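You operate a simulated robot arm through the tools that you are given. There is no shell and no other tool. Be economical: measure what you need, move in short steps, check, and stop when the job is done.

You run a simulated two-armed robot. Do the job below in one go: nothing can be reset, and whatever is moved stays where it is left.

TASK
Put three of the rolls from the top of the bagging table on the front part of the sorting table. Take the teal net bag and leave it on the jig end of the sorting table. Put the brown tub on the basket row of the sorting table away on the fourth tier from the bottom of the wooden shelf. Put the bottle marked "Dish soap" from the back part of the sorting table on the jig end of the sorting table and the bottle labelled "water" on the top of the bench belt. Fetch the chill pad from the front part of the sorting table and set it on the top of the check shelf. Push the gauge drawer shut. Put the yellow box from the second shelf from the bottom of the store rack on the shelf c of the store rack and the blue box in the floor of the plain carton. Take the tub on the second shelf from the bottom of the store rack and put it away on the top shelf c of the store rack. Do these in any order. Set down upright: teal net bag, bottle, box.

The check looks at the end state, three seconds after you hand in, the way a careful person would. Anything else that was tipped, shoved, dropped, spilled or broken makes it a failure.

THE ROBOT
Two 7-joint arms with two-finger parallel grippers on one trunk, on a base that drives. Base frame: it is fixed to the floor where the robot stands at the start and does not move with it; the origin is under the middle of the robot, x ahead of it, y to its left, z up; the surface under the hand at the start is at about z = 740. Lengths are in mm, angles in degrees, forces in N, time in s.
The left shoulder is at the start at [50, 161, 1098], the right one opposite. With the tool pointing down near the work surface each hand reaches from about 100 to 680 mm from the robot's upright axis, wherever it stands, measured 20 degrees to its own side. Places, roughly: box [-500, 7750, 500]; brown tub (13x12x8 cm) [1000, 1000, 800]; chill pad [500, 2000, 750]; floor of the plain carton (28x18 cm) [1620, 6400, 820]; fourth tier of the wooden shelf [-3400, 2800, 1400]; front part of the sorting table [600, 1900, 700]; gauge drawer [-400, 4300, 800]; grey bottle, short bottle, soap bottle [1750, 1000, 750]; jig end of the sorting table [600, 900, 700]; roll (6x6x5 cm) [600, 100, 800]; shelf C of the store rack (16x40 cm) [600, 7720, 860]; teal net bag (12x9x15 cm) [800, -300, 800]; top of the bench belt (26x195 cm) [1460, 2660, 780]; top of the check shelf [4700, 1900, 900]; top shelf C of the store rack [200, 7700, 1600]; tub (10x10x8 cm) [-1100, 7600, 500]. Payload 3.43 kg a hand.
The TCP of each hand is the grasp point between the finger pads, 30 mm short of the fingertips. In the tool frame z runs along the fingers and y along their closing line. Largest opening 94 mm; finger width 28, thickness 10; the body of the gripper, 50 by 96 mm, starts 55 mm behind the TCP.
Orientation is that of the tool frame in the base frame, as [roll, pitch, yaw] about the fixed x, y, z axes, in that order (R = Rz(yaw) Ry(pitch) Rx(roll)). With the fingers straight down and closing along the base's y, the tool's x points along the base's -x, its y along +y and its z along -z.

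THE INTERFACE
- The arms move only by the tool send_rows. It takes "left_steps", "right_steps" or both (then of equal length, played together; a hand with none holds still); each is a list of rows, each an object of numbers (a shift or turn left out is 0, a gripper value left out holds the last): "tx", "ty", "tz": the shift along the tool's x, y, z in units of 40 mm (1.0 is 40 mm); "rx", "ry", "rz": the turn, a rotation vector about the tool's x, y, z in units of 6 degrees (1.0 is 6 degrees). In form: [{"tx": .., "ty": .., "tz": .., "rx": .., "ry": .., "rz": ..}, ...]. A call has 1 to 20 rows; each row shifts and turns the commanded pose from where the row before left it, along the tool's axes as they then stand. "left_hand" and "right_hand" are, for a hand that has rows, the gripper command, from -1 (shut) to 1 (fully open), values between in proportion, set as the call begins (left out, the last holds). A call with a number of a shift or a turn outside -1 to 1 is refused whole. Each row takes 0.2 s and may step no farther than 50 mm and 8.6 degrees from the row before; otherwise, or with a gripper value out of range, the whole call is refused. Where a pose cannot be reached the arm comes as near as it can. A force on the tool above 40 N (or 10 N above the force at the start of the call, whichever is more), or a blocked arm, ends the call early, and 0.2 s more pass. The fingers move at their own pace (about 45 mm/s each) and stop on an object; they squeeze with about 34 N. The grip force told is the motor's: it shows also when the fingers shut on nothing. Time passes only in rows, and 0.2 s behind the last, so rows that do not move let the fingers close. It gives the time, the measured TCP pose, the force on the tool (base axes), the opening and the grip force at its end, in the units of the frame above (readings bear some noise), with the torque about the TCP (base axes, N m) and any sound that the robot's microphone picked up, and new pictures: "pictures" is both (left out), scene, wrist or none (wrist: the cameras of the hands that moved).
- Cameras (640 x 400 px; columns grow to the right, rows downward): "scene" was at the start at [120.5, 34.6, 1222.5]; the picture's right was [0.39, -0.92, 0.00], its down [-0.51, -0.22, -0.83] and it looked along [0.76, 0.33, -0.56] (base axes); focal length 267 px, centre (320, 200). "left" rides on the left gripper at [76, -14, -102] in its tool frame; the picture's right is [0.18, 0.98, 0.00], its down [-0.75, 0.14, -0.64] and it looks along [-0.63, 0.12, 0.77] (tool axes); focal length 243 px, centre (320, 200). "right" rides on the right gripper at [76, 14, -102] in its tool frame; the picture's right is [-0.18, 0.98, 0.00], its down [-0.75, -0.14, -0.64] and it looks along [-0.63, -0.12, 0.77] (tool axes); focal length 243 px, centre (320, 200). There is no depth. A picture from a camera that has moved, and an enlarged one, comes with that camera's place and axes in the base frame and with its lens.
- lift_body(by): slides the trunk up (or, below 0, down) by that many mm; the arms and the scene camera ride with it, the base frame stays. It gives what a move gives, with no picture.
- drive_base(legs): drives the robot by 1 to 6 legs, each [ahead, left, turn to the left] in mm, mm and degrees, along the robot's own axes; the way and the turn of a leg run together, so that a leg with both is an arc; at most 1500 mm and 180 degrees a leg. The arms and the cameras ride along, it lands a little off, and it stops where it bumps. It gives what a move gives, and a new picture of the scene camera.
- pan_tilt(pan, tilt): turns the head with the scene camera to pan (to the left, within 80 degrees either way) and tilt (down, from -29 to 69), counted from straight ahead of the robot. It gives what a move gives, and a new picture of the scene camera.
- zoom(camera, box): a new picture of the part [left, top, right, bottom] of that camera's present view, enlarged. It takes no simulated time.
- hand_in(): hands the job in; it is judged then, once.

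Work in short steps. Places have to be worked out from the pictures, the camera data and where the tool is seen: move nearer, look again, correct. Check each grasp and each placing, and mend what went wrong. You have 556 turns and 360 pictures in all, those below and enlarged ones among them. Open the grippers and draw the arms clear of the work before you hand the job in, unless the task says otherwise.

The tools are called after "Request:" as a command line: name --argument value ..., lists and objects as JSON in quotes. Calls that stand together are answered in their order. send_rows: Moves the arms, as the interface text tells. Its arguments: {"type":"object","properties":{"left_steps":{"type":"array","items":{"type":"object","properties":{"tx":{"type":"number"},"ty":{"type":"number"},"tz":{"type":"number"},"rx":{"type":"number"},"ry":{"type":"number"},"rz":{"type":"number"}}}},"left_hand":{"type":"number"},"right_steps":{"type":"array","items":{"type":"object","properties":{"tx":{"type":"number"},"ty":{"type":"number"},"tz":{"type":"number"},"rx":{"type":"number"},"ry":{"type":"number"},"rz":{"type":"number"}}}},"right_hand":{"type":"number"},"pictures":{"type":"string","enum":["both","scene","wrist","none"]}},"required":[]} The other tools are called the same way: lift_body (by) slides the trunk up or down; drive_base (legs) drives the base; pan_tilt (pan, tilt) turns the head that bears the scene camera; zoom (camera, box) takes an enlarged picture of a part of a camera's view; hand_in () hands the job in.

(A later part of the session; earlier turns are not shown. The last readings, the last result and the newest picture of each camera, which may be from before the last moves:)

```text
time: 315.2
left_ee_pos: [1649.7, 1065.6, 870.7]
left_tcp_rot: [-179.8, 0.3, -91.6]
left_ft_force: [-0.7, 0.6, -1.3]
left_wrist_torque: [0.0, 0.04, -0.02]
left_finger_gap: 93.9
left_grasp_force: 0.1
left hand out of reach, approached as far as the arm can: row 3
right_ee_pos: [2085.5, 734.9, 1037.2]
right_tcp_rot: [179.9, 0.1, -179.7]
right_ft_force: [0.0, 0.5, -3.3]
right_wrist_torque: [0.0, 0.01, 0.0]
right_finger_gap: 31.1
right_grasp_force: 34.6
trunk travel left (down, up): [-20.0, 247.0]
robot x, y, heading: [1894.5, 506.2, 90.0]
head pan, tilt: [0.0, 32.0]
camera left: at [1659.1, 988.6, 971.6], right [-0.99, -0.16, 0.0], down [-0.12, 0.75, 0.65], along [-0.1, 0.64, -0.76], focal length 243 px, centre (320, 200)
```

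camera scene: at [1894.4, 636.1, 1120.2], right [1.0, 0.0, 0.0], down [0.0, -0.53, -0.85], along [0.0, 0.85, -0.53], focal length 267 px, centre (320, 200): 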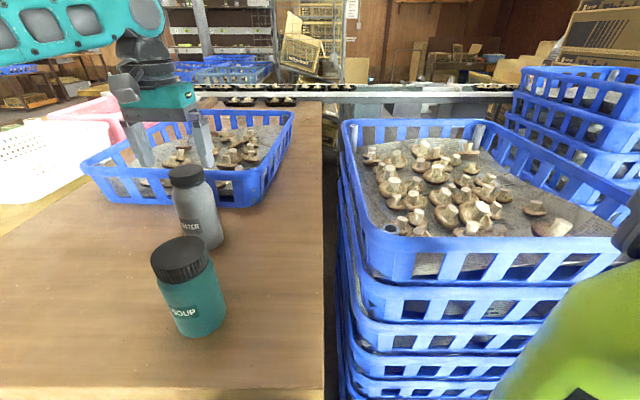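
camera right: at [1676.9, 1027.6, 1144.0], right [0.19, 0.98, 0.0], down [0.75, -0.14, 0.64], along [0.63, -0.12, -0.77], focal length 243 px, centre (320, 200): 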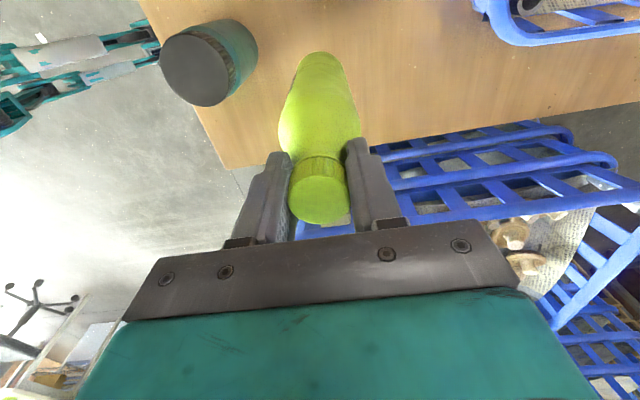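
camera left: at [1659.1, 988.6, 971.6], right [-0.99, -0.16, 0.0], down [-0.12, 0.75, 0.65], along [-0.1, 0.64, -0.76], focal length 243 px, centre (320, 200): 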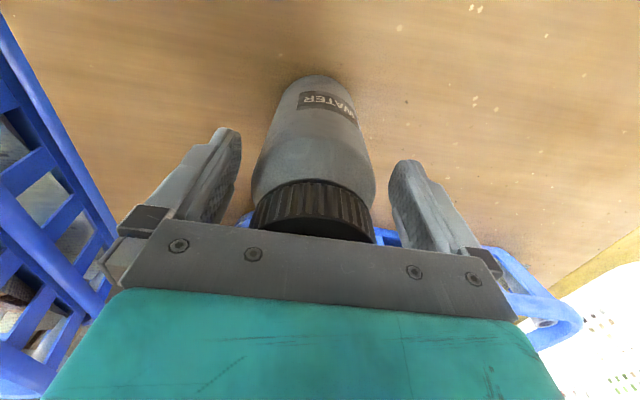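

Request:
send_rows --left_steps '[{"tz": 0}, {"tz": 0}, {"tz": 0}, {"tz": 0}]' --left_hand -1 --pictures "none"

Request:
send_rows --left_steps '[{"tz": -0.5}, {"tz": -0.5}, {"tz": -0.5}]' --pictures "both"

```text
time: 316.2
left_ee_pos: [1648.1, 1065.4, 869.5]
left_tcp_rot: [-179.8, 0.4, -91.6]
left_ft_force: [0.3, -0.9, -0.1]
left_wrist_torque: [0.01, -0.04, 0.02]
left_finger_gap: 70.5
left_grasp_force: 34.5
right_ee_pos: [2083.9, 736.0, 1036.9]
right_tcp_rot: [180.0, 0.0, -179.7]
right_ft_force: [0.9, -0.1, -3.9]
right_wrist_torque: [0.01, -0.02, 0.03]
right_finger_gap: 31.2
right_grasp_force: 33.8
trunk travel left (down, up): [-20.0, 247.0]
robot x, y, heading: [1894.2, 505.4, 90.1]
head pan, tilt: [0.0, 32.0]
```

```text
time: 317.0
left_ee_pos: [1647.5, 1065.3, 929.9]
left_tcp_rot: [-179.8, 0.4, -91.6]
left_ft_force: [0.0, -0.2, -1.3]
left_wrist_torque: [-0.02, 0.0, 0.01]
left_finger_gap: 70.4
left_grasp_force: 34.5
right_ee_pos: [2083.6, 735.3, 1037.2]
right_tcp_rot: [180.0, 0.0, -179.7]
right_ft_force: [0.1, -0.4, -2.8]
right_wrist_torque: [-0.02, -0.03, -0.01]
right_finger_gap: 31.3
right_grasp_force: 34.0
trunk travel left (down, up): [-20.0, 247.0]
robot x, y, heading: [1901.0, 509.7, 90.2]
head pan, tilt: [0.0, 32.0]
camera scene: at [1894.3, 636.5, 1120.1], right [1.0, 0.0, 0.0], down [0.0, -0.53, -0.85], along [0.0, 0.85, -0.53], focal length 267 px, centre (320, 200)
camera left: at [1658.2, 988.8, 1031.9], right [-0.99, -0.16, 0.0], down [-0.12, 0.75, 0.65], along [-0.1, 0.64, -0.76], focal length 243 px, centre (320, 200)
```

scene: 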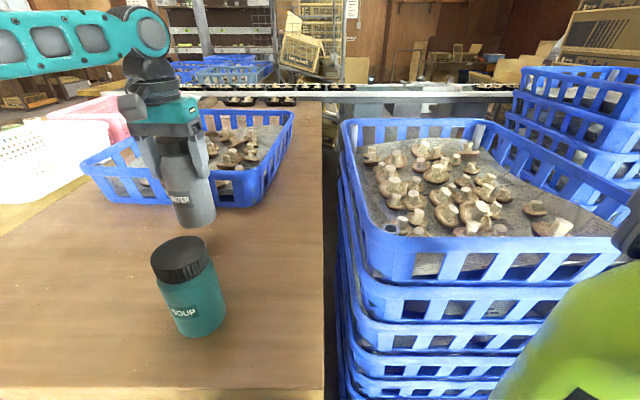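
left: 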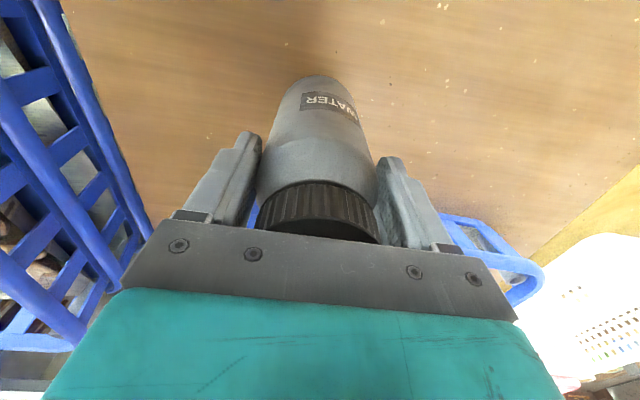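

Water held. Raise trunk, retract, then travel back around to the front.

Request:
lift_body --by 120

Request:
send_rows --left_steps '[{"tx": 0.9}, {"tx": 0.9}, {"tx": 0.9}, {"tx": 0.9}, {"tx": 0.9}, {"tx": 0.9}]' --pictures "none"

Request:
drive_base --legs '[[-250, 0, 0], [0, -420, 0], [-1500, 0, 0], [-380, 0, 0]]'

```text
time: 318.5
left_ee_pos: [1648.2, 1064.7, 1049.8]
left_tcp_rot: [-179.9, 0.2, -91.5]
left_ft_force: [-0.4, 0.2, -1.1]
left_wrist_torque: [-0.03, 0.01, 0.03]
left_finger_gap: 70.2
left_grasp_force: 34.2
right_ee_pos: [2083.8, 737.3, 1157.2]
right_tcp_rot: [-180.0, 0.0, -179.7]
right_ft_force: [-0.1, 0.0, -3.7]
right_wrist_torque: [0.01, 0.02, 0.0]
right_finger_gap: 31.1
right_grasp_force: 34.0
trunk travel left (down, up): [-140.0, 127.0]
robot x, y, heading: [1895.9, 510.1, 90.3]
head pan, tilt: [0.0, 32.0]
```

```text
time: 319.9
left_ee_pos: [1640.5, 848.2, 1048.5]
left_tcp_rot: [-179.8, 0.3, -91.6]
left_ft_force: [-0.5, -0.4, -0.9]
left_wrist_torque: [-0.03, 0.02, -0.01]
left_finger_gap: 70.3
left_grasp_force: 34.0
right_ee_pos: [2084.7, 735.2, 1157.3]
right_tcp_rot: [179.9, 0.0, -179.8]
right_ft_force: [-0.3, 0.0, -3.7]
right_wrist_torque: [0.0, -0.06, -0.04]
right_finger_gap: 30.9
right_grasp_force: 33.8
trunk travel left (down, up): [-140.0, 127.0]
robot x, y, heading: [1895.7, 509.8, 90.1]
head pan, tilt: [0.0, 32.0]
```

```text
time: 334.6
left_ee_pos: [2057.9, -1283.9, 1047.6]
left_tcp_rot: [-179.9, 0.3, -91.9]
left_ft_force: [0.6, 0.0, -0.5]
left_wrist_torque: [-0.03, -0.01, 0.0]
left_finger_gap: 70.2
left_grasp_force: 33.9
right_ee_pos: [2501.2, -1400.9, 1158.4]
right_tcp_rot: [179.9, 0.0, 179.8]
right_ft_force: [-0.6, -0.3, -3.7]
right_wrist_torque: [0.03, -0.01, -0.01]
right_finger_gap: 31.1
right_grasp_force: 34.0
trunk travel left (down, up): [-140.0, 127.0]
robot x, y, heading: [2312.3, -1630.4, 89.9]
head pan, tilt: [0.0, 32.0]
camera scene: at [2310.4, -1498.3, 1240.2], right [1.0, 0.0, 0.0], down [0.0, -0.53, -0.85], along [0.0, 0.85, -0.53], focal length 267 px, centre (320, 200)
```

scene: 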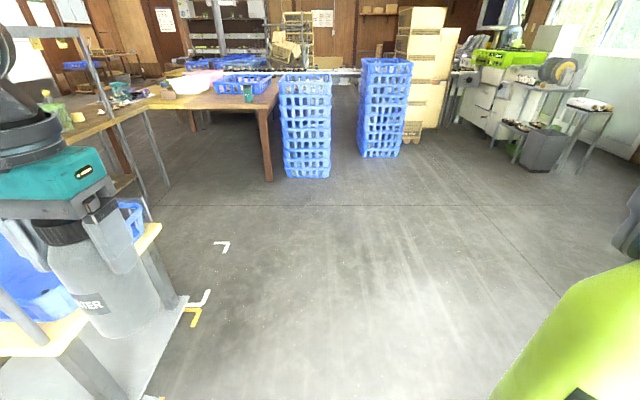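

Request:
send_rows --left_steps '[{"tx": 0.9}, {"tx": 0.9}]' --pictures "none"

Request:
drive_base --legs '[[0, 1500, 0], [0, 1080, 0], [1500, 0, 0], [1200, 0, 0]]'

```text
time: 335.2
left_ee_pos: [2055.2, -1355.4, 1048.0]
left_tcp_rot: [-179.9, 0.4, -91.9]
left_ft_force: [0.5, 0.2, -1.2]
left_wrist_torque: [-0.02, -0.01, 0.02]
left_finger_gap: 70.7
left_grasp_force: 34.1
right_ee_pos: [2500.7, -1400.4, 1158.6]
right_tcp_rot: [180.0, 0.0, 179.8]
right_ft_force: [0.0, -0.4, -3.0]
right_wrist_torque: [-0.02, -0.04, -0.01]
right_finger_gap: 30.9
right_grasp_force: 34.3
trunk travel left (down, up): [-140.0, 127.0]
robot x, y, heading: [2308.7, -1627.6, 89.8]
head pan, tilt: [0.0, 32.0]
```

```text
time: 370.4
left_ee_pos: [-513.4, 1332.1, 1048.0]
left_tcp_rot: [-179.8, 0.2, -91.5]
left_ft_force: [-0.3, -0.2, -1.6]
left_wrist_torque: [-0.01, -0.03, 0.0]
left_finger_gap: 70.0
left_grasp_force: 34.4
right_ee_pos: [-67.3, 1290.1, 1157.9]
right_tcp_rot: [-179.9, -0.1, -179.9]
right_ft_force: [0.6, 0.5, -3.6]
right_wrist_torque: [0.0, 0.03, 0.0]
right_finger_gap: 30.9
right_grasp_force: 33.6
trunk travel left (down, up): [-140.0, 127.0]
robot x, y, heading: [-258.2, 1059.1, 89.9]
head pan, tilt: [0.0, 32.0]
camera scene: at [-256.9, 1190.8, 1240.1], right [1.0, 0.0, 0.0], down [0.0, -0.53, -0.85], along [0.0, 0.85, -0.53], focal length 267 px, centre (320, 200)
```

scene: 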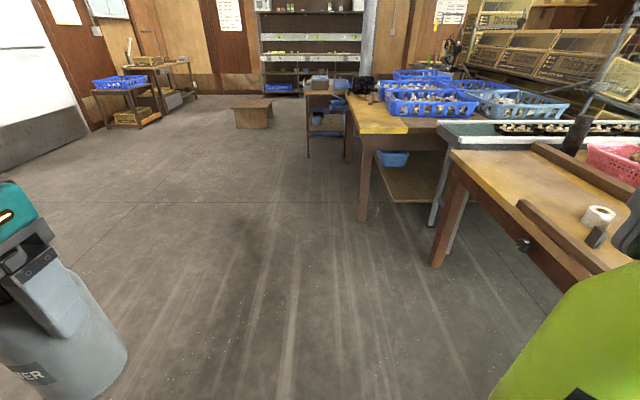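

Turn to face the tables. I'll temporarily stand the soap on the open front area at ≈[600,1380] so I can shift the bag 35 mm deeper and give the soap a proper slot.

Request:
drive_base --legs '[[0, 0, -90], [0, 510, 0], [320, 0, 0]]'

Request:
pan_tilt --pan -12 --tilt 38

```text
time: 380.9
left_ee_pos: [331.1, 1831.5, 1048.3]
left_tcp_rot: [-179.9, 0.2, 178.5]
left_ft_force: [0.3, -0.1, -1.8]
left_wrist_torque: [-0.02, 0.0, 0.0]
left_finger_gap: 70.2
left_grasp_force: 34.2
right_ee_pos: [290.2, 1385.3, 1157.7]
right_tcp_rot: [180.0, 0.0, 90.4]
right_ft_force: [0.3, -0.4, -3.2]
right_wrist_torque: [-0.01, 0.0, 0.01]
right_finger_gap: 31.1
right_grasp_force: 33.9
trunk travel left (down, up): [-140.0, 127.0]
robot x, y, heading: [60.7, 1574.7, -0.0]
head pan, tilt: [0.0, 32.0]
camera scene: at [190.0, 1573.6, 1240.0], right [0.0, -1.0, 0.0], down [-0.53, 0.0, -0.85], along [0.85, 0.0, -0.53], focal length 267 px, centre (320, 200)
```

scene: 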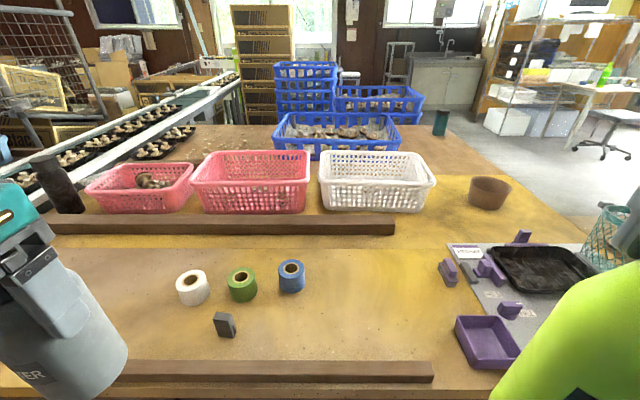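

```text
time: 381.6
left_ee_pos: [330.3, 1831.6, 1049.0]
left_tcp_rot: [-179.9, 0.3, 178.5]
left_ft_force: [-0.3, 0.1, -0.9]
left_wrist_torque: [-0.01, -0.02, 0.02]
left_finger_gap: 70.4
left_grasp_force: 34.2
right_ee_pos: [289.2, 1385.3, 1158.0]
right_tcp_rot: [-180.0, 0.0, 90.3]
right_ft_force: [0.6, 0.1, -3.4]
right_wrist_torque: [0.01, 0.03, 0.0]
right_finger_gap: 31.1
right_grasp_force: 33.8
trunk travel left (down, up): [-140.0, 127.0]
robot x, y, heading: [58.5, 1576.1, 0.2]
head pan, tilt: [-12.0, 38.0]
camera scene: at [184.5, 1555.7, 1230.9], right [-0.2, -0.98, 0.0], down [-0.6, 0.12, -0.79], along [0.77, -0.16, -0.62], focal length 267 px, centre (320, 200)
```

scene: 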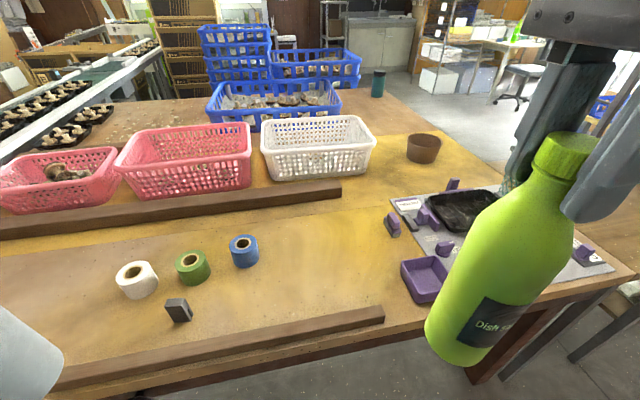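

Request:
send_rows --right_steps '[{"ty": 0.88}, {"ty": 0.88}, {"ty": 0.88}, {"ty": 0.88}, {"ty": 0.88}, {"ty": 0.88}, {"ty": 0.88}, {"ty": 0.88}, {"tz": 0.9}, {"tz": 0.9}, {"tz": 0.9}, {"tz": 0.9}]' --pictures "both"

```text
time: 384.2
left_ee_pos: [330.7, 1831.3, 1048.8]
left_tcp_rot: [-179.9, 0.4, 178.4]
left_ft_force: [1.0, 0.2, -1.1]
left_wrist_torque: [0.02, 0.01, 0.04]
left_finger_gap: 70.1
left_grasp_force: 34.0
right_ee_pos: [572.7, 1385.8, 1013.5]
right_tcp_rot: [180.0, 0.0, 90.2]
right_ft_force: [0.4, -0.2, -3.3]
right_wrist_torque: [-0.05, 0.02, 0.01]
right_finger_gap: 31.1
right_grasp_force: 33.8
trunk travel left (down, up): [-140.0, 127.0]
robot x, y, heading: [64.3, 1574.0, 0.1]
head pan, tilt: [-12.0, 38.0]
camera scene: at [184.9, 1555.5, 1230.9], right [-0.2, -0.98, 0.0], down [-0.6, 0.13, -0.79], along [0.77, -0.16, -0.62], focal length 267 px, centre (320, 200)
camera right: at [586.6, 1462.5, 1117.1], right [0.98, -0.18, 0.0], down [-0.14, -0.75, 0.64], along [-0.11, -0.63, -0.77], focal length 243 px, centre (320, 200)
```

scene: 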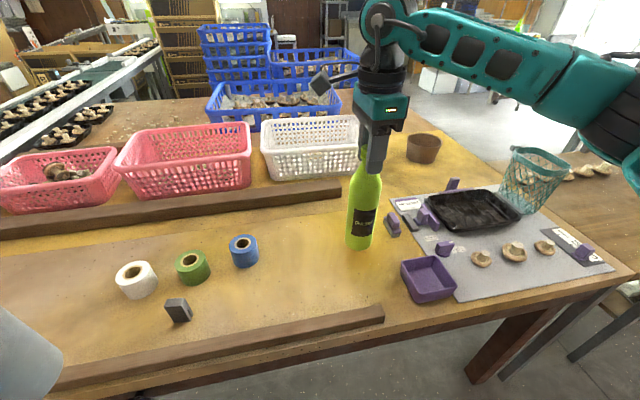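
right: 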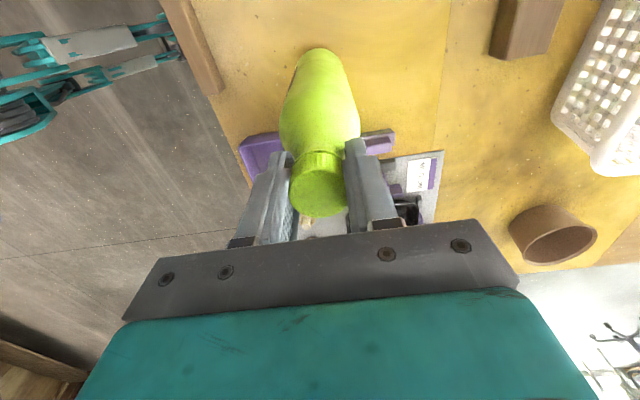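

Request:
send_rows --right_steps '[{"tz": 0.5}, {"tz": 0.5}, {"tz": 0.2}, {"tz": 0.08}, {"tz": 0.08}, {"tz": 0.08}, {"tz": 0.08}]' --pictures "none"

```text
time: 385.9
left_ee_pos: [329.6, 1831.9, 1048.5]
left_tcp_rot: [-179.9, 0.3, 178.5]
left_ft_force: [0.3, -1.1, -1.2]
left_wrist_torque: [-0.04, 0.03, 0.01]
left_finger_gap: 70.3
left_grasp_force: 33.9
right_ee_pos: [571.2, 1387.4, 960.7]
right_tcp_rot: [179.3, -0.4, 90.3]
right_ft_force: [-6.1, 0.1, 17.3]
right_wrist_torque: [-0.38, 1.57, -0.07]
right_finger_gap: 31.2
right_grasp_force: 33.9
trunk travel left (down, up): [-140.0, 127.0]
robot x, y, heading: [61.0, 1575.0, -0.2]
head pan, tilt: [-12.0, 38.0]
stopped in row 7 (right hand): the force on the tool passed its limit at 42 N (the readings are from after the stop); the commanded pose is now the measured one
```

Request:
send_rows --right_steps '[{"tz": -0.05}, {"tz": 0}, {"tz": 0}, {"tz": -0.6}, {"tz": -0.9}, {"tz": -0.9}]' --right_hand 0.2 --pictures "both"

```text
time: 387.3
left_ee_pos: [329.9, 1831.3, 1048.3]
left_tcp_rot: [-179.8, 0.3, 178.4]
left_ft_force: [0.2, 0.0, -1.5]
left_wrist_torque: [0.03, 0.0, -0.01]
left_finger_gap: 70.6
left_grasp_force: 34.4
right_ee_pos: [572.5, 1385.3, 1057.8]
right_tcp_rot: [179.3, -0.1, 90.3]
right_ft_force: [-0.1, -0.9, 0.9]
right_wrist_torque: [0.01, 0.01, 0.0]
right_finger_gap: 56.5
right_grasp_force: 0.0
trunk travel left (down, up): [-140.0, 127.0]
robot x, y, heading: [62.8, 1576.5, 0.2]
head pan, tilt: [-12.0, 38.0]
camera scene: at [184.2, 1555.9, 1230.9], right [-0.2, -0.98, 0.0], down [-0.6, 0.13, -0.79], along [0.77, -0.16, -0.62], focal length 267 px, centre (320, 200)
camera right: at [584.8, 1462.3, 1161.1], right [0.98, -0.18, 0.01], down [-0.14, -0.76, 0.64], along [-0.11, -0.63, -0.77], focal length 243 px, centre (320, 200)
```

scene: 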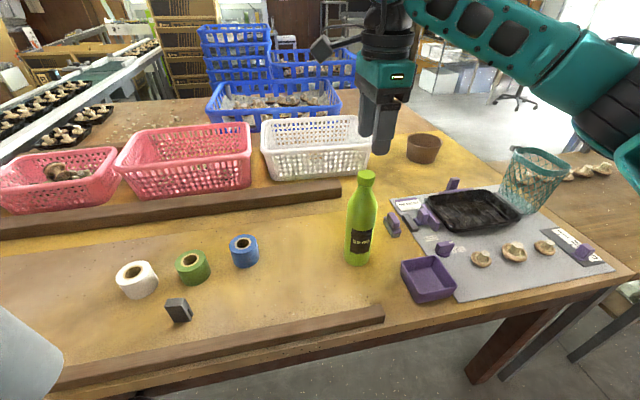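
right: 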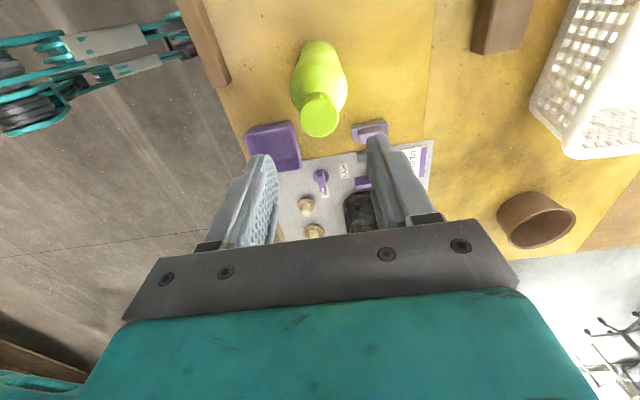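

Soap stands. Now rotate the right wrist back and go to the bag to shift it 35 mm in +x.

Request:
send_rows --right_steps '[{"rz": -1}, {"rz": -1}, {"rz": -1}, {"rz": -1}, {"rz": -1}, {"rz": -1}, {"rz": -1}, {"rz": -1}, {"rz": -1}, {"rz": -1}, {"rz": -1}, {"rz": -1}, {"rz": -1}, {"rz": -1}, {"rz": -1}]' --pictures "none"

Request:
drive_base --legs '[[0, -545, 0], [30, 0, 0]]'

Request:
send_rows --right_steps '[{"tx": -0.8, "tz": 0.4}, {"tx": -0.7, "tz": 0.4}]' --right_hand 0.0 --pictures "wrist"

```text
time: 390.5
left_ee_pos: [331.1, 1831.2, 1048.7]
left_tcp_rot: [-179.9, 0.4, 178.5]
left_ft_force: [0.2, 0.3, -2.1]
left_wrist_torque: [0.01, 0.02, 0.02]
left_finger_gap: 70.3
left_grasp_force: 33.9
right_ee_pos: [571.7, 1385.4, 1056.0]
right_tcp_rot: [179.9, 0.6, -179.5]
right_ft_force: [-0.1, -0.1, 0.8]
right_wrist_torque: [0.03, -0.02, 0.01]
right_finger_gap: 56.4
right_grasp_force: 0.0
trunk travel left (down, up): [-140.0, 127.0]
robot x, y, heading: [60.6, 1572.9, 0.3]
head pan, tilt: [-12.0, 38.0]
```

```text
time: 396.2
left_ee_pos: [364.8, 1286.1, 1047.6]
left_tcp_rot: [-180.0, 0.2, 178.5]
left_ft_force: [-0.5, 0.4, -1.6]
left_wrist_torque: [-0.04, 0.06, 0.0]
left_finger_gap: 70.2
left_grasp_force: 33.5
right_ee_pos: [604.5, 840.1, 1055.9]
right_tcp_rot: [179.8, 0.5, -179.7]
right_ft_force: [0.4, 0.1, -0.1]
right_wrist_torque: [0.0, 0.0, -0.02]
right_finger_gap: 56.4
right_grasp_force: 0.0
trunk travel left (down, up): [-140.0, 127.0]
robot x, y, heading: [94.1, 1029.4, 0.3]
head pan, tilt: [-12.0, 38.0]
camera scene: at [217.3, 1010.2, 1230.8], right [-0.2, -0.98, 0.0], down [-0.6, 0.13, -0.79], along [0.77, -0.16, -0.62], focal length 267 px, centre (320, 200)
```

scene: 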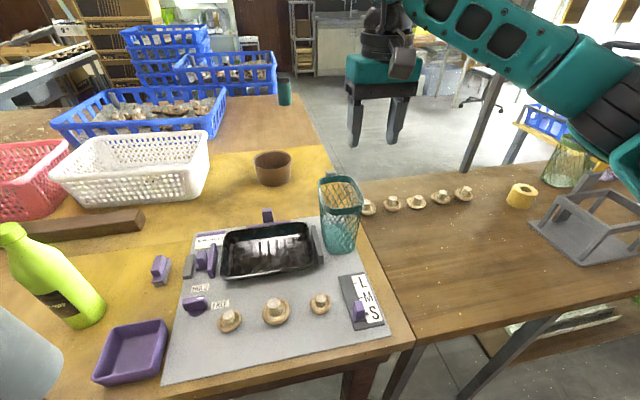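

```text
time: 396.8
left_ee_pos: [363.7, 1284.6, 1047.6]
left_tcp_rot: [-179.9, 0.2, 178.4]
left_ft_force: [0.3, 0.1, -1.7]
left_wrist_torque: [-0.02, 0.01, 0.01]
left_finger_gap: 70.2
left_grasp_force: 34.4
right_ee_pos: [664.0, 841.8, 1025.4]
right_tcp_rot: [179.7, 0.5, -179.7]
right_ft_force: [-0.6, -0.2, 0.3]
right_wrist_torque: [-0.02, 0.0, 0.01]
right_finger_gap: 47.0
right_grasp_force: 0.0
trunk travel left (down, up): [-140.0, 127.0]
robot x, y, heading: [94.5, 1028.5, 0.2]
head pan, tilt: [-12.0, 38.0]
camera right: at [588.3, 854.9, 1127.6], right [0.18, 0.98, 0.01], down [0.75, -0.14, 0.65], along [0.64, -0.11, -0.76], focal length 243 px, centre (320, 200)
```

right: 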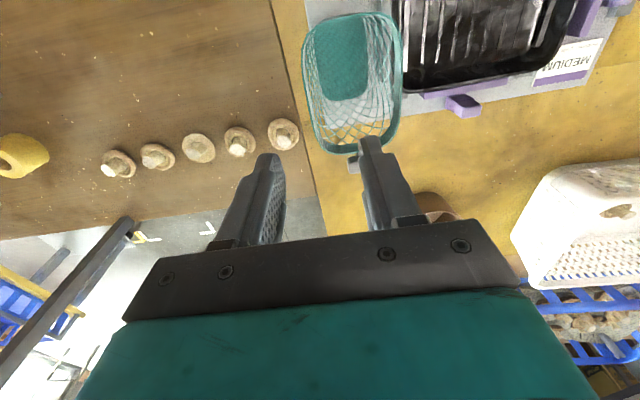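

Wall at y≈836. Descend straddling it and grip.

Request:
send_rows --right_steps '[{"tz": 0.9, "ty": -0.12}, {"tz": 0.9}, {"tz": 0.9}, {"tz": 0.9}]' --pictures "wrist"

```text
time: 397.8
left_ee_pos: [363.4, 1286.5, 1048.7]
left_tcp_rot: [-179.9, 0.4, 178.4]
left_ft_force: [0.3, -0.4, -1.3]
left_wrist_torque: [0.01, 0.03, -0.04]
left_finger_gap: 70.3
left_grasp_force: 33.8
right_ee_pos: [666.5, 835.2, 879.8]
right_tcp_rot: [179.7, 0.5, -179.7]
right_ft_force: [0.4, -0.2, 0.3]
right_wrist_torque: [0.01, 0.0, 0.01]
right_finger_gap: 47.1
right_grasp_force: 0.0
trunk travel left (down, up): [-140.0, 127.0]
robot x, y, heading: [91.9, 1026.4, 0.5]
head pan, tilt: [-12.0, 38.0]
camera right: at [589.7, 849.2, 983.9], right [0.18, 0.98, 0.01], down [0.75, -0.14, 0.65], along [0.64, -0.11, -0.76], focal length 243 px, centre (320, 200)
```

right: 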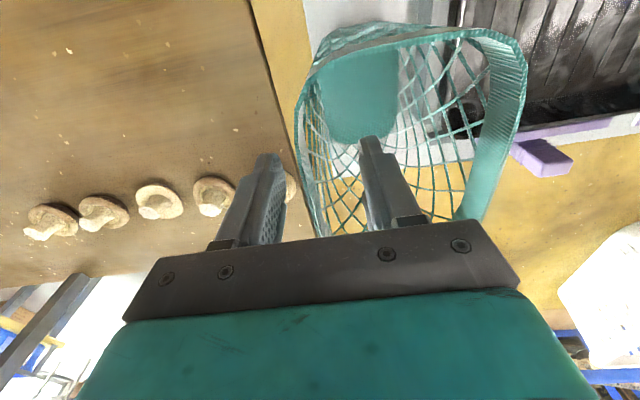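

Request:
send_rows --right_steps '[{"tz": 0}, {"tz": 0}, {"tz": 0}, {"tz": 0}]' --right_hand -1 --pictures "none"

Request:
send_rows --right_steps '[{"tz": -0.35}, {"tx": -0.5}, {"tx": -0.45}, {"tz": 0.2}]' --pictures "wrist"

```text
time: 398.8
left_ee_pos: [362.8, 1284.1, 1049.3]
left_tcp_rot: [-179.9, 0.4, 178.5]
left_ft_force: [0.0, 0.4, -0.6]
left_wrist_torque: [0.03, -0.02, -0.01]
left_finger_gap: 70.2
left_grasp_force: 33.8
right_ee_pos: [667.3, 836.4, 882.7]
right_tcp_rot: [179.6, 0.6, -179.8]
right_ft_force: [0.5, 0.8, 2.6]
right_wrist_torque: [0.3, 0.05, -0.11]
right_finger_gap: 7.4
right_grasp_force: 33.1
trunk travel left (down, up): [-140.0, 127.0]
robot x, y, heading: [92.7, 1027.3, 0.5]
head pan, tilt: [-12.0, 38.0]
```

```text
time: 399.8
left_ee_pos: [363.1, 1284.7, 1048.5]
left_tcp_rot: [-179.9, 0.3, 178.5]
left_ft_force: [-0.8, 0.5, -1.2]
left_wrist_torque: [0.05, 0.03, 0.01]
left_finger_gap: 70.6
left_grasp_force: 33.8
right_ee_pos: [703.5, 836.4, 887.3]
right_tcp_rot: [179.8, 0.6, -179.7]
right_ft_force: [0.2, 0.0, 0.0]
right_wrist_torque: [-0.02, -0.01, 0.0]
right_finger_gap: 7.6
right_grasp_force: 34.3
trunk travel left (down, up): [-140.0, 127.0]
robot x, y, heading: [90.5, 1030.4, 0.3]
head pan, tilt: [-12.0, 38.0]
camera right: at [627.2, 850.2, 990.7], right [0.18, 0.98, 0.01], down [0.75, -0.14, 0.65], along [0.64, -0.11, -0.76], focal length 243 px, centre (320, 200)
```

right: 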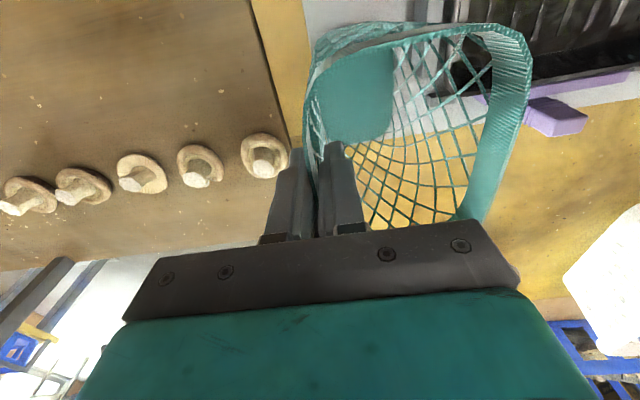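

Request:
send_rows --right_steps '[{"tz": 0.1}, {"tz": 0.07}, {"tz": 0.06}]' --pictures "none"

```text
time: 400.6
left_ee_pos: [362.4, 1284.1, 1050.0]
left_tcp_rot: [-179.9, 0.4, 178.5]
left_ft_force: [0.5, 0.3, -2.0]
left_wrist_torque: [-0.02, 0.02, -0.01]
left_finger_gap: 70.3
left_grasp_force: 33.1
right_ee_pos: [703.5, 835.3, 882.8]
right_tcp_rot: [179.7, 0.9, -179.9]
right_ft_force: [-0.1, -7.9, 19.0]
right_wrist_torque: [0.35, 0.8, 0.3]
right_finger_gap: 7.6
right_grasp_force: 34.1
trunk travel left (down, up): [-140.0, 127.0]
robot x, y, heading: [92.4, 1028.2, 0.3]
head pan, tilt: [-12.0, 38.0]
```

Request:
send_rows --right_steps '[{"tz": -0.05}, {"tz": 0}, {"tz": 0}, {"tz": -0.5}, {"tz": -0.9}, {"tz": -0.9}, {"tz": -0.9}, {"tz": -0.9}]' --right_hand -0.15 --pictures "both"

```text
time: 402.4
left_ee_pos: [363.1, 1285.8, 1048.8]
left_tcp_rot: [-180.0, 0.4, 178.5]
left_ft_force: [-0.3, -0.9, -1.0]
left_wrist_torque: [0.02, 0.03, -0.02]
left_finger_gap: 70.5
left_grasp_force: 33.8
right_ee_pos: [701.3, 836.2, 1045.3]
right_tcp_rot: [179.8, 0.6, -179.7]
right_ft_force: [-0.2, -0.1, 0.2]
right_wrist_torque: [0.0, -0.03, -0.01]
right_finger_gap: 40.1
right_grasp_force: 0.0
trunk travel left (down, up): [-140.0, 127.0]
robot x, y, heading: [88.8, 1027.9, 0.0]
head pan, tilt: [-12.0, 38.0]
camera scene: at [216.3, 1010.5, 1230.9], right [-0.2, -0.98, 0.0], down [-0.6, 0.13, -0.79], along [0.77, -0.16, -0.62], focal length 267 px, centre (320, 200)
camera right: at [625.3, 849.9, 1148.1], right [0.18, 0.98, 0.01], down [0.75, -0.14, 0.65], along [0.64, -0.11, -0.76], focal length 243 px, centre (320, 200)
```

scene: 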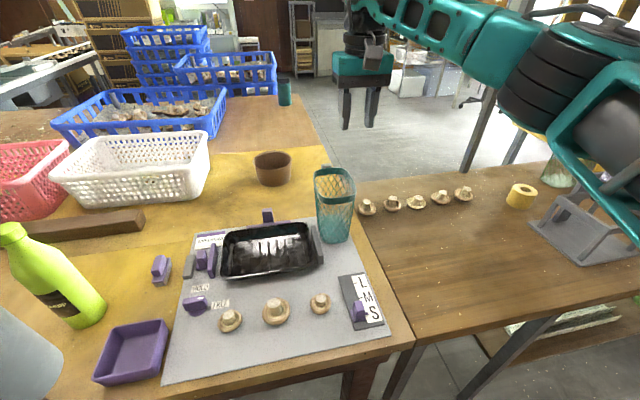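
right: 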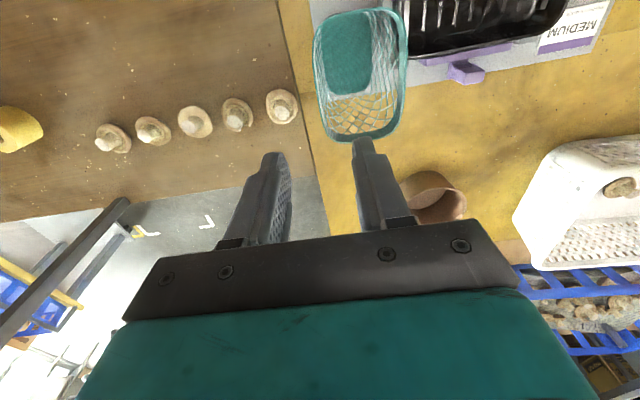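

Slot for soap is ≈[600,878]. Go back for the soap at [573,1386].

Request:
send_rows --right_steps '[{"tx": 0.9}, {"tx": 0.9}, {"tx": 0.9}, {"tx": 0.45}]' --right_hand 0.2 --pictures "none"

Request:
drive_base --legs '[[0, 550, 0]]'

Request:
zoom --camera "right" --box '[0, 0, 640, 400]'

```text
time: 403.4
left_ee_pos: [362.8, 1286.1, 1047.8]
left_tcp_rot: [-179.9, 0.3, 178.5]
left_ft_force: [0.4, -0.4, -1.4]
left_wrist_torque: [-0.02, 0.01, 0.0]
left_finger_gap: 70.4
left_grasp_force: 33.5
right_ee_pos: [575.5, 835.6, 1042.1]
right_tcp_rot: [179.8, 0.6, -179.7]
right_ft_force: [0.1, 0.0, 0.2]
right_wrist_torque: [-0.01, -0.02, -0.02]
right_finger_gap: 56.2
right_grasp_force: 0.1
trunk travel left (down, up): [-140.0, 127.0]
robot x, y, heading: [93.0, 1030.5, 0.2]
head pan, tilt: [-12.0, 38.0]
```

```text
time: 408.7
left_ee_pos: [359.5, 1837.0, 1049.3]
left_tcp_rot: [-180.0, 0.3, 178.8]
left_ft_force: [-0.5, 0.4, -1.3]
left_wrist_torque: [-0.01, 0.03, 0.0]
left_finger_gap: 70.4
left_grasp_force: 34.2
right_ee_pos: [572.9, 1388.1, 1042.7]
right_tcp_rot: [179.8, 0.4, -179.4]
right_ft_force: [0.5, -0.2, -0.2]
right_wrist_torque: [0.04, -0.04, -0.06]
right_finger_gap: 56.6
right_grasp_force: 0.0
trunk travel left (down, up): [-140.0, 127.0]
robot x, y, heading: [86.4, 1578.3, 0.5]
head pan, tilt: [-12.0, 38.0]
camera scene: at [213.1, 1560.9, 1230.9], right [-0.2, -0.98, 0.0], down [-0.6, 0.12, -0.79], along [0.77, -0.16, -0.62], focal length 267 px, centre (320, 200)
```

scene: 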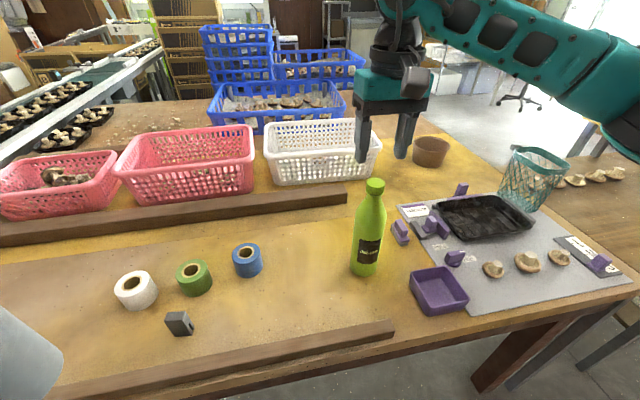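

```text
1.00 times, centred on (320, 200) of right (not enlarged: the box is as wide or as high as the picture)
camera zoom: at [497.2, 1401.4, 1145.9], right [0.17, 0.98, 0.01], down [0.75, -0.14, 0.65], along [0.64, -0.11, -0.76], focal length 243 px, centre (320, 200)
```

zoom: 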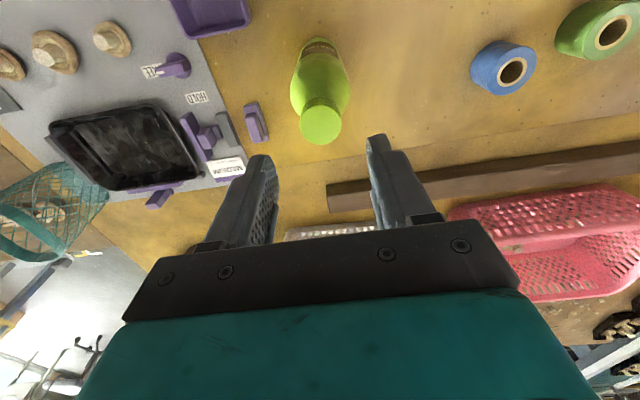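

Aligned over the cap. Descend and grip at z≈956.

Request:
send_rows --right_steps '[{"tz": 0.7}, {"tz": 0.7}, {"tz": 0.75}]' --pictures "none"

Request:
send_rows --right_steps '[{"tz": 0}, {"tz": 0}, {"tz": 0}, {"tz": 0}]' --right_hand -1 --pictures "wrist"

```text
time: 409.5
left_ee_pos: [357.7, 1836.1, 1050.0]
left_tcp_rot: [-179.9, 0.2, 178.8]
left_ft_force: [0.7, -0.3, -1.6]
left_wrist_torque: [-0.02, 0.05, 0.02]
left_finger_gap: 70.2
left_grasp_force: 33.8
right_ee_pos: [574.4, 1388.8, 956.4]
right_tcp_rot: [179.8, 0.7, -179.4]
right_ft_force: [0.4, 0.2, -0.4]
right_wrist_torque: [0.0, 0.0, -0.01]
right_finger_gap: 56.4
right_grasp_force: 0.0
trunk travel left (down, up): [-140.0, 127.0]
robot x, y, heading: [88.7, 1577.7, 0.6]
head pan, tilt: [-12.0, 38.0]
```

```text
time: 410.5
left_ee_pos: [359.0, 1837.4, 1049.0]
left_tcp_rot: [-179.9, 0.4, 178.8]
left_ft_force: [-0.6, -0.5, -1.5]
left_wrist_torque: [-0.01, 0.01, -0.05]
left_finger_gap: 70.2
left_grasp_force: 34.8
right_ee_pos: [574.4, 1387.1, 956.9]
right_tcp_rot: [179.8, 0.5, -179.4]
right_ft_force: [-0.2, 0.9, 0.2]
right_wrist_torque: [0.05, -0.15, 0.01]
right_finger_gap: 35.4
right_grasp_force: 34.1
trunk travel left (down, up): [-140.0, 127.0]
robot x, y, heading: [89.7, 1578.1, 0.9]
head pan, tilt: [-12.0, 38.0]
camera right: at [498.3, 1401.4, 1058.8], right [0.17, 0.98, 0.01], down [0.75, -0.14, 0.65], along [0.64, -0.11, -0.76], focal length 243 px, centre (320, 200)
```

right: 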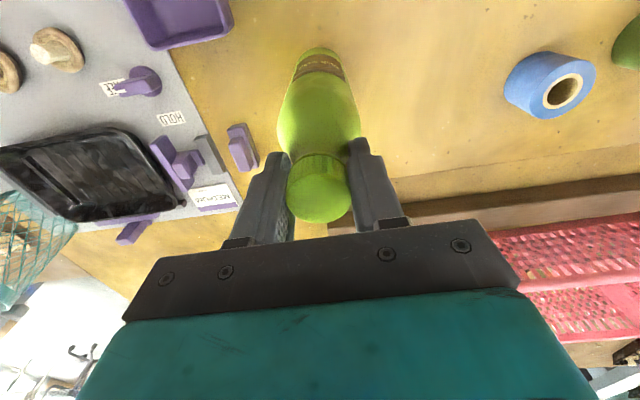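

Request:
send_rows --right_steps '[{"tz": -0.9}, {"tz": -0.9}, {"tz": -0.9}, {"tx": 0.5}]' --pictures "none"

Request:
drive_base --legs '[[0, -510, 0]]'

```text
time: 411.5
left_ee_pos: [358.3, 1835.2, 1048.3]
left_tcp_rot: [-179.9, 0.3, 178.7]
left_ft_force: [0.6, 0.0, -2.4]
left_wrist_torque: [0.01, 0.02, 0.03]
left_finger_gap: 70.0
left_grasp_force: 34.0
right_ee_pos: [553.1, 1386.9, 1064.4]
right_tcp_rot: [179.8, 0.4, -179.4]
right_ft_force: [-0.4, 0.8, -4.3]
right_wrist_torque: [0.0, -0.05, -0.02]
right_finger_gap: 34.9
right_grasp_force: 33.5
trunk travel left (down, up): [-140.0, 127.0]
robot x, y, heading: [90.8, 1579.5, 0.5]
head pan, tilt: [-12.0, 38.0]
```

```text
time: 416.5
left_ee_pos: [363.1, 1327.3, 1049.1]
left_tcp_rot: [-179.8, 0.3, 178.5]
left_ft_force: [-0.4, 0.3, -0.9]
left_wrist_torque: [-0.01, 0.02, 0.01]
left_finger_gap: 70.2
left_grasp_force: 34.0
right_ee_pos: [557.4, 877.8, 1064.2]
right_tcp_rot: [179.8, 0.5, -179.7]
right_ft_force: [0.3, 0.8, -3.5]
right_wrist_torque: [-0.02, -0.05, -0.02]
right_finger_gap: 34.8
right_grasp_force: 33.8
trunk travel left (down, up): [-140.0, 127.0]
robot x, y, heading: [96.1, 1066.8, 0.4]
head pan, tilt: [-12.0, 38.0]
camera scene: at [216.7, 1052.8, 1230.9], right [-0.2, -0.98, 0.0], down [-0.6, 0.13, -0.79], along [0.77, -0.16, -0.62], focal length 267 px, centre (320, 200)
```

scene: 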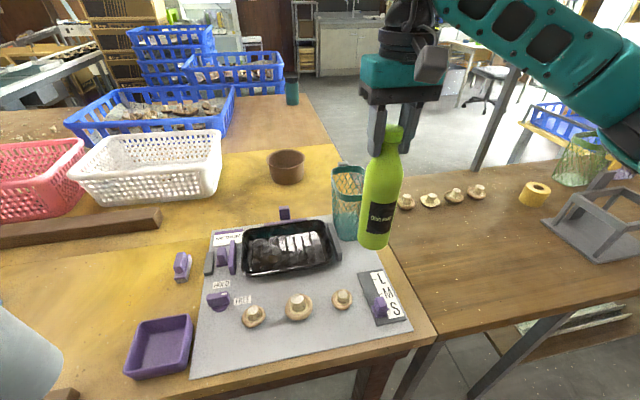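

Request:
send_rows --right_steps '[{"tx": -0.5}, {"tx": -0.5}, {"tz": 0.9}, {"tz": 0.7}]' --pictures "both"

```text
time: 417.5
left_ee_pos: [363.9, 1327.7, 1048.7]
left_tcp_rot: [-179.9, 0.1, 178.5]
left_ft_force: [-0.1, -0.4, -0.9]
left_wrist_torque: [0.0, -0.02, 0.0]
left_finger_gap: 70.4
left_grasp_force: 34.4
right_ee_pos: [597.2, 877.3, 1001.2]
right_tcp_rot: [179.9, 0.5, -179.7]
right_ft_force: [-0.5, 0.3, -3.3]
right_wrist_torque: [-0.01, -0.03, 0.0]
right_finger_gap: 34.4
right_grasp_force: 33.8
trunk travel left (down, up): [-140.0, 127.0]
robot x, y, heading: [92.0, 1070.5, 0.4]
head pan, tilt: [-12.0, 38.0]
camera scene: at [216.8, 1052.8, 1230.9], right [-0.2, -0.98, 0.0], down [-0.6, 0.13, -0.79], along [0.77, -0.16, -0.62], focal length 267 px, centre (320, 200)
camera right: at [520.9, 891.2, 1103.7], right [0.18, 0.98, 0.01], down [0.75, -0.14, 0.65], along [0.64, -0.11, -0.76], focal length 243 px, centre (320, 200)
```

scene: 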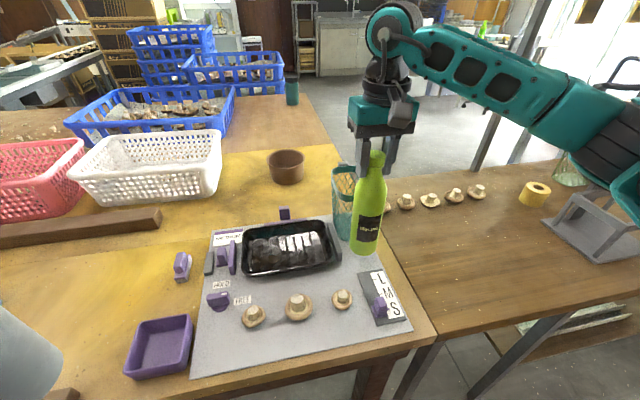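
right: 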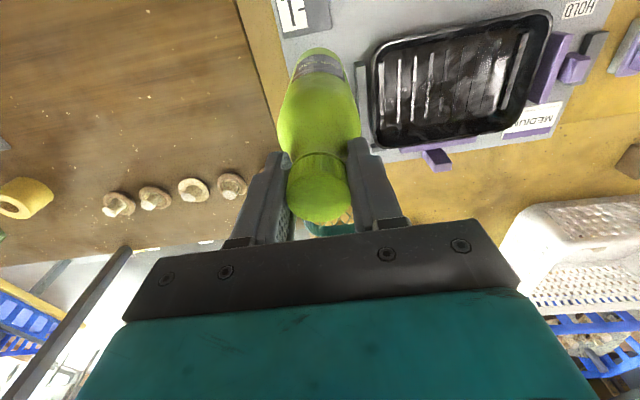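

Request:
send_rows --right_steps '[{"tz": 0.4}, {"tz": 0.3}, {"tz": 0.1}, {"tz": 0.06}, {"tz": 0.06}, {"tz": 0.06}]' --pictures "none"

```text
time: 418.9
left_ee_pos: [363.5, 1327.6, 1048.4]
left_tcp_rot: [-179.8, 0.3, 178.5]
left_ft_force: [-0.2, -0.3, -1.2]
left_wrist_torque: [-0.01, -0.01, 0.01]
left_finger_gap: 70.2
left_grasp_force: 33.8
right_ee_pos: [597.2, 877.9, 961.6]
right_tcp_rot: [179.8, 0.4, -179.8]
right_ft_force: [1.1, -0.2, -3.6]
right_wrist_torque: [-0.01, -0.01, -0.03]
right_finger_gap: 34.5
right_grasp_force: 34.4
trunk travel left (down, up): [-140.0, 127.0]
robot x, y, heading: [94.3, 1069.2, 0.4]
head pan, tilt: [-12.0, 38.0]
```

Request:
send_rows --right_steps '[{"tz": 0.06}, {"tz": 0.06}]' --pictures "none"

```text
time: 419.5
left_ee_pos: [361.0, 1328.9, 1049.0]
left_tcp_rot: [-179.9, 0.4, 178.5]
left_ft_force: [-0.1, -0.4, -1.0]
left_wrist_torque: [-0.02, 0.05, -0.04]
left_finger_gap: 70.2
left_grasp_force: 33.6
right_ee_pos: [596.5, 878.0, 961.2]
right_tcp_rot: [179.8, 0.8, -179.8]
right_ft_force: [-1.0, -1.3, 21.9]
right_wrist_torque: [-0.17, 1.05, 0.01]
right_finger_gap: 34.3
right_grasp_force: 33.6
trunk travel left (down, up): [-140.0, 127.0]
robot x, y, heading: [95.8, 1072.1, 0.5]
head pan, tilt: [-12.0, 38.0]
```

Standing on the mat. Release and rise.

Request:
send_rows --right_steps '[{"tz": -0.04}, {"tz": 0}, {"tz": 0}, {"tz": -0.5}, {"tz": -0.9}, {"tz": -0.9}, {"tx": 0.9}, {"tx": 0.9}, {"tx": 0.9}, {"tx": 0.9}, {"tx": 0.9}]' --right_hand 0.2 --pictures "scene"

```text
time: 421.9
left_ee_pos: [362.3, 1327.5, 1049.3]
left_tcp_rot: [-179.9, 0.4, 178.5]
left_ft_force: [0.1, -0.6, -0.8]
left_wrist_torque: [-0.03, 0.02, 0.0]
left_finger_gap: 70.2
left_grasp_force: 34.2
right_ee_pos: [417.2, 877.0, 1047.5]
right_tcp_rot: [179.8, 0.7, -179.7]
right_ft_force: [-0.6, -0.2, -1.1]
right_wrist_torque: [-0.01, 0.0, 0.0]
right_finger_gap: 56.5
right_grasp_force: 0.0
trunk travel left (down, up): [-140.0, 127.0]
robot x, y, heading: [93.8, 1070.9, 0.4]
head pan, tilt: [-12.0, 38.0]
camera scene: at [216.2, 1052.9, 1231.0], right [-0.2, -0.98, 0.0], down [-0.6, 0.13, -0.79], along [0.77, -0.16, -0.62], focal length 267 px, centre (320, 200)
```

scene: 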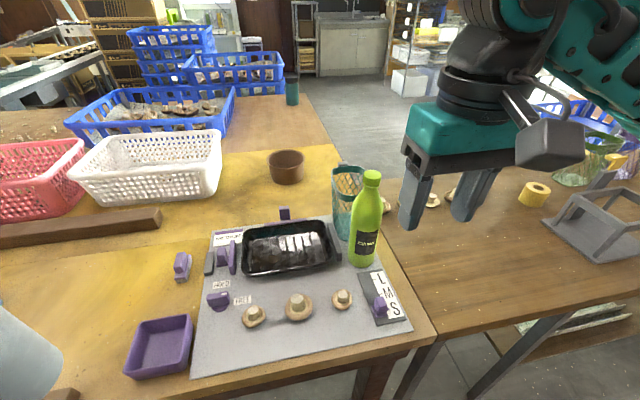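

Soap and bag both stand on the jig end. Next the water bottle to the belt: drive left to y≈2400 and look.

Request:
drive_base --legs '[[-120, 0, 0], [0, 1330, 0]]'

Request:
pan_tilt --pan 15 --tilt 35

```text
time: 434.7
left_ee_pos: [242.5, 2662.5, 1049.2]
left_tcp_rot: [-179.9, 0.3, 178.2]
left_ft_force: [0.3, -0.3, -1.3]
left_wrist_torque: [0.05, 0.0, 0.02]
left_finger_gap: 70.4
left_grasp_force: 34.3
right_ee_pos: [294.6, 2209.6, 1046.6]
right_tcp_rot: [179.8, 0.5, 180.0]
right_ft_force: [0.2, 0.6, -0.6]
right_wrist_torque: [0.0, 0.0, -0.02]
right_finger_gap: 56.4
right_grasp_force: 0.0
trunk travel left (down, up): [-140.0, 127.0]
robot x, y, heading: [-31.1, 2406.8, -0.2]
head pan, tilt: [-12.0, 38.0]
camera scene: at [94.2, 2387.7, 1230.9], right [-0.21, -0.98, 0.0], down [-0.6, 0.13, -0.79], along [0.77, -0.17, -0.62], focal length 267 px, centre (320, 200)
```

scene: 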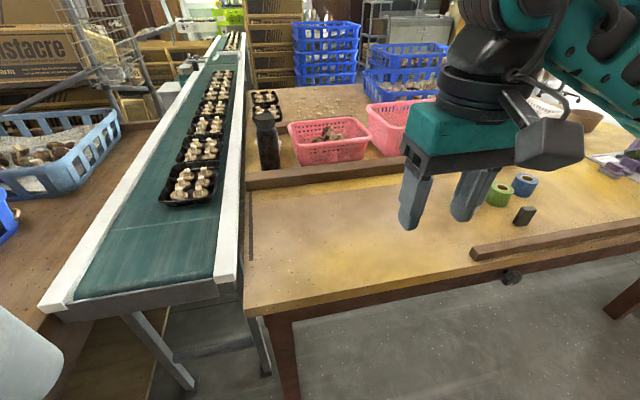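

```text
time: 435.6
left_ee_pos: [242.0, 2661.2, 1048.6]
left_tcp_rot: [-180.0, 0.3, 178.2]
left_ft_force: [0.8, 0.3, -1.5]
left_wrist_torque: [0.01, 0.02, -0.01]
left_finger_gap: 70.2
left_grasp_force: 34.0
right_ee_pos: [293.4, 2210.4, 1048.1]
right_tcp_rot: [179.9, 0.6, -180.0]
right_ft_force: [-0.7, -1.0, 0.2]
right_wrist_torque: [0.04, 0.0, 0.0]
right_finger_gap: 56.5
right_grasp_force: 0.0
trunk travel left (down, up): [-140.0, 127.0]
robot x, y, heading: [-29.6, 2408.9, -0.1]
head pan, tilt: [15.0, 35.0]
camera scene: at [94.9, 2428.3, 1235.5], right [0.26, -0.97, 0.0], down [-0.55, -0.15, -0.82], along [0.79, 0.21, -0.57], focal length 267 px, centre (320, 200)
```

scene: 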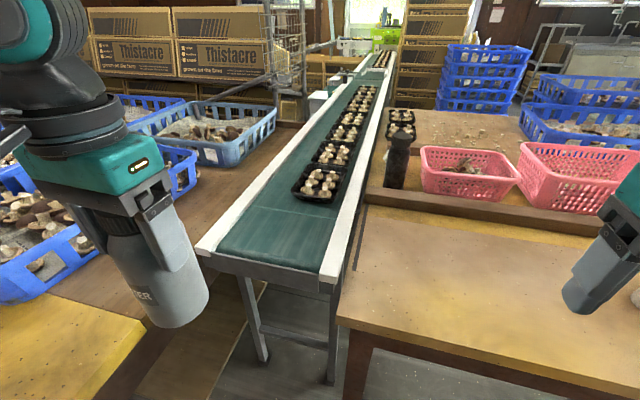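

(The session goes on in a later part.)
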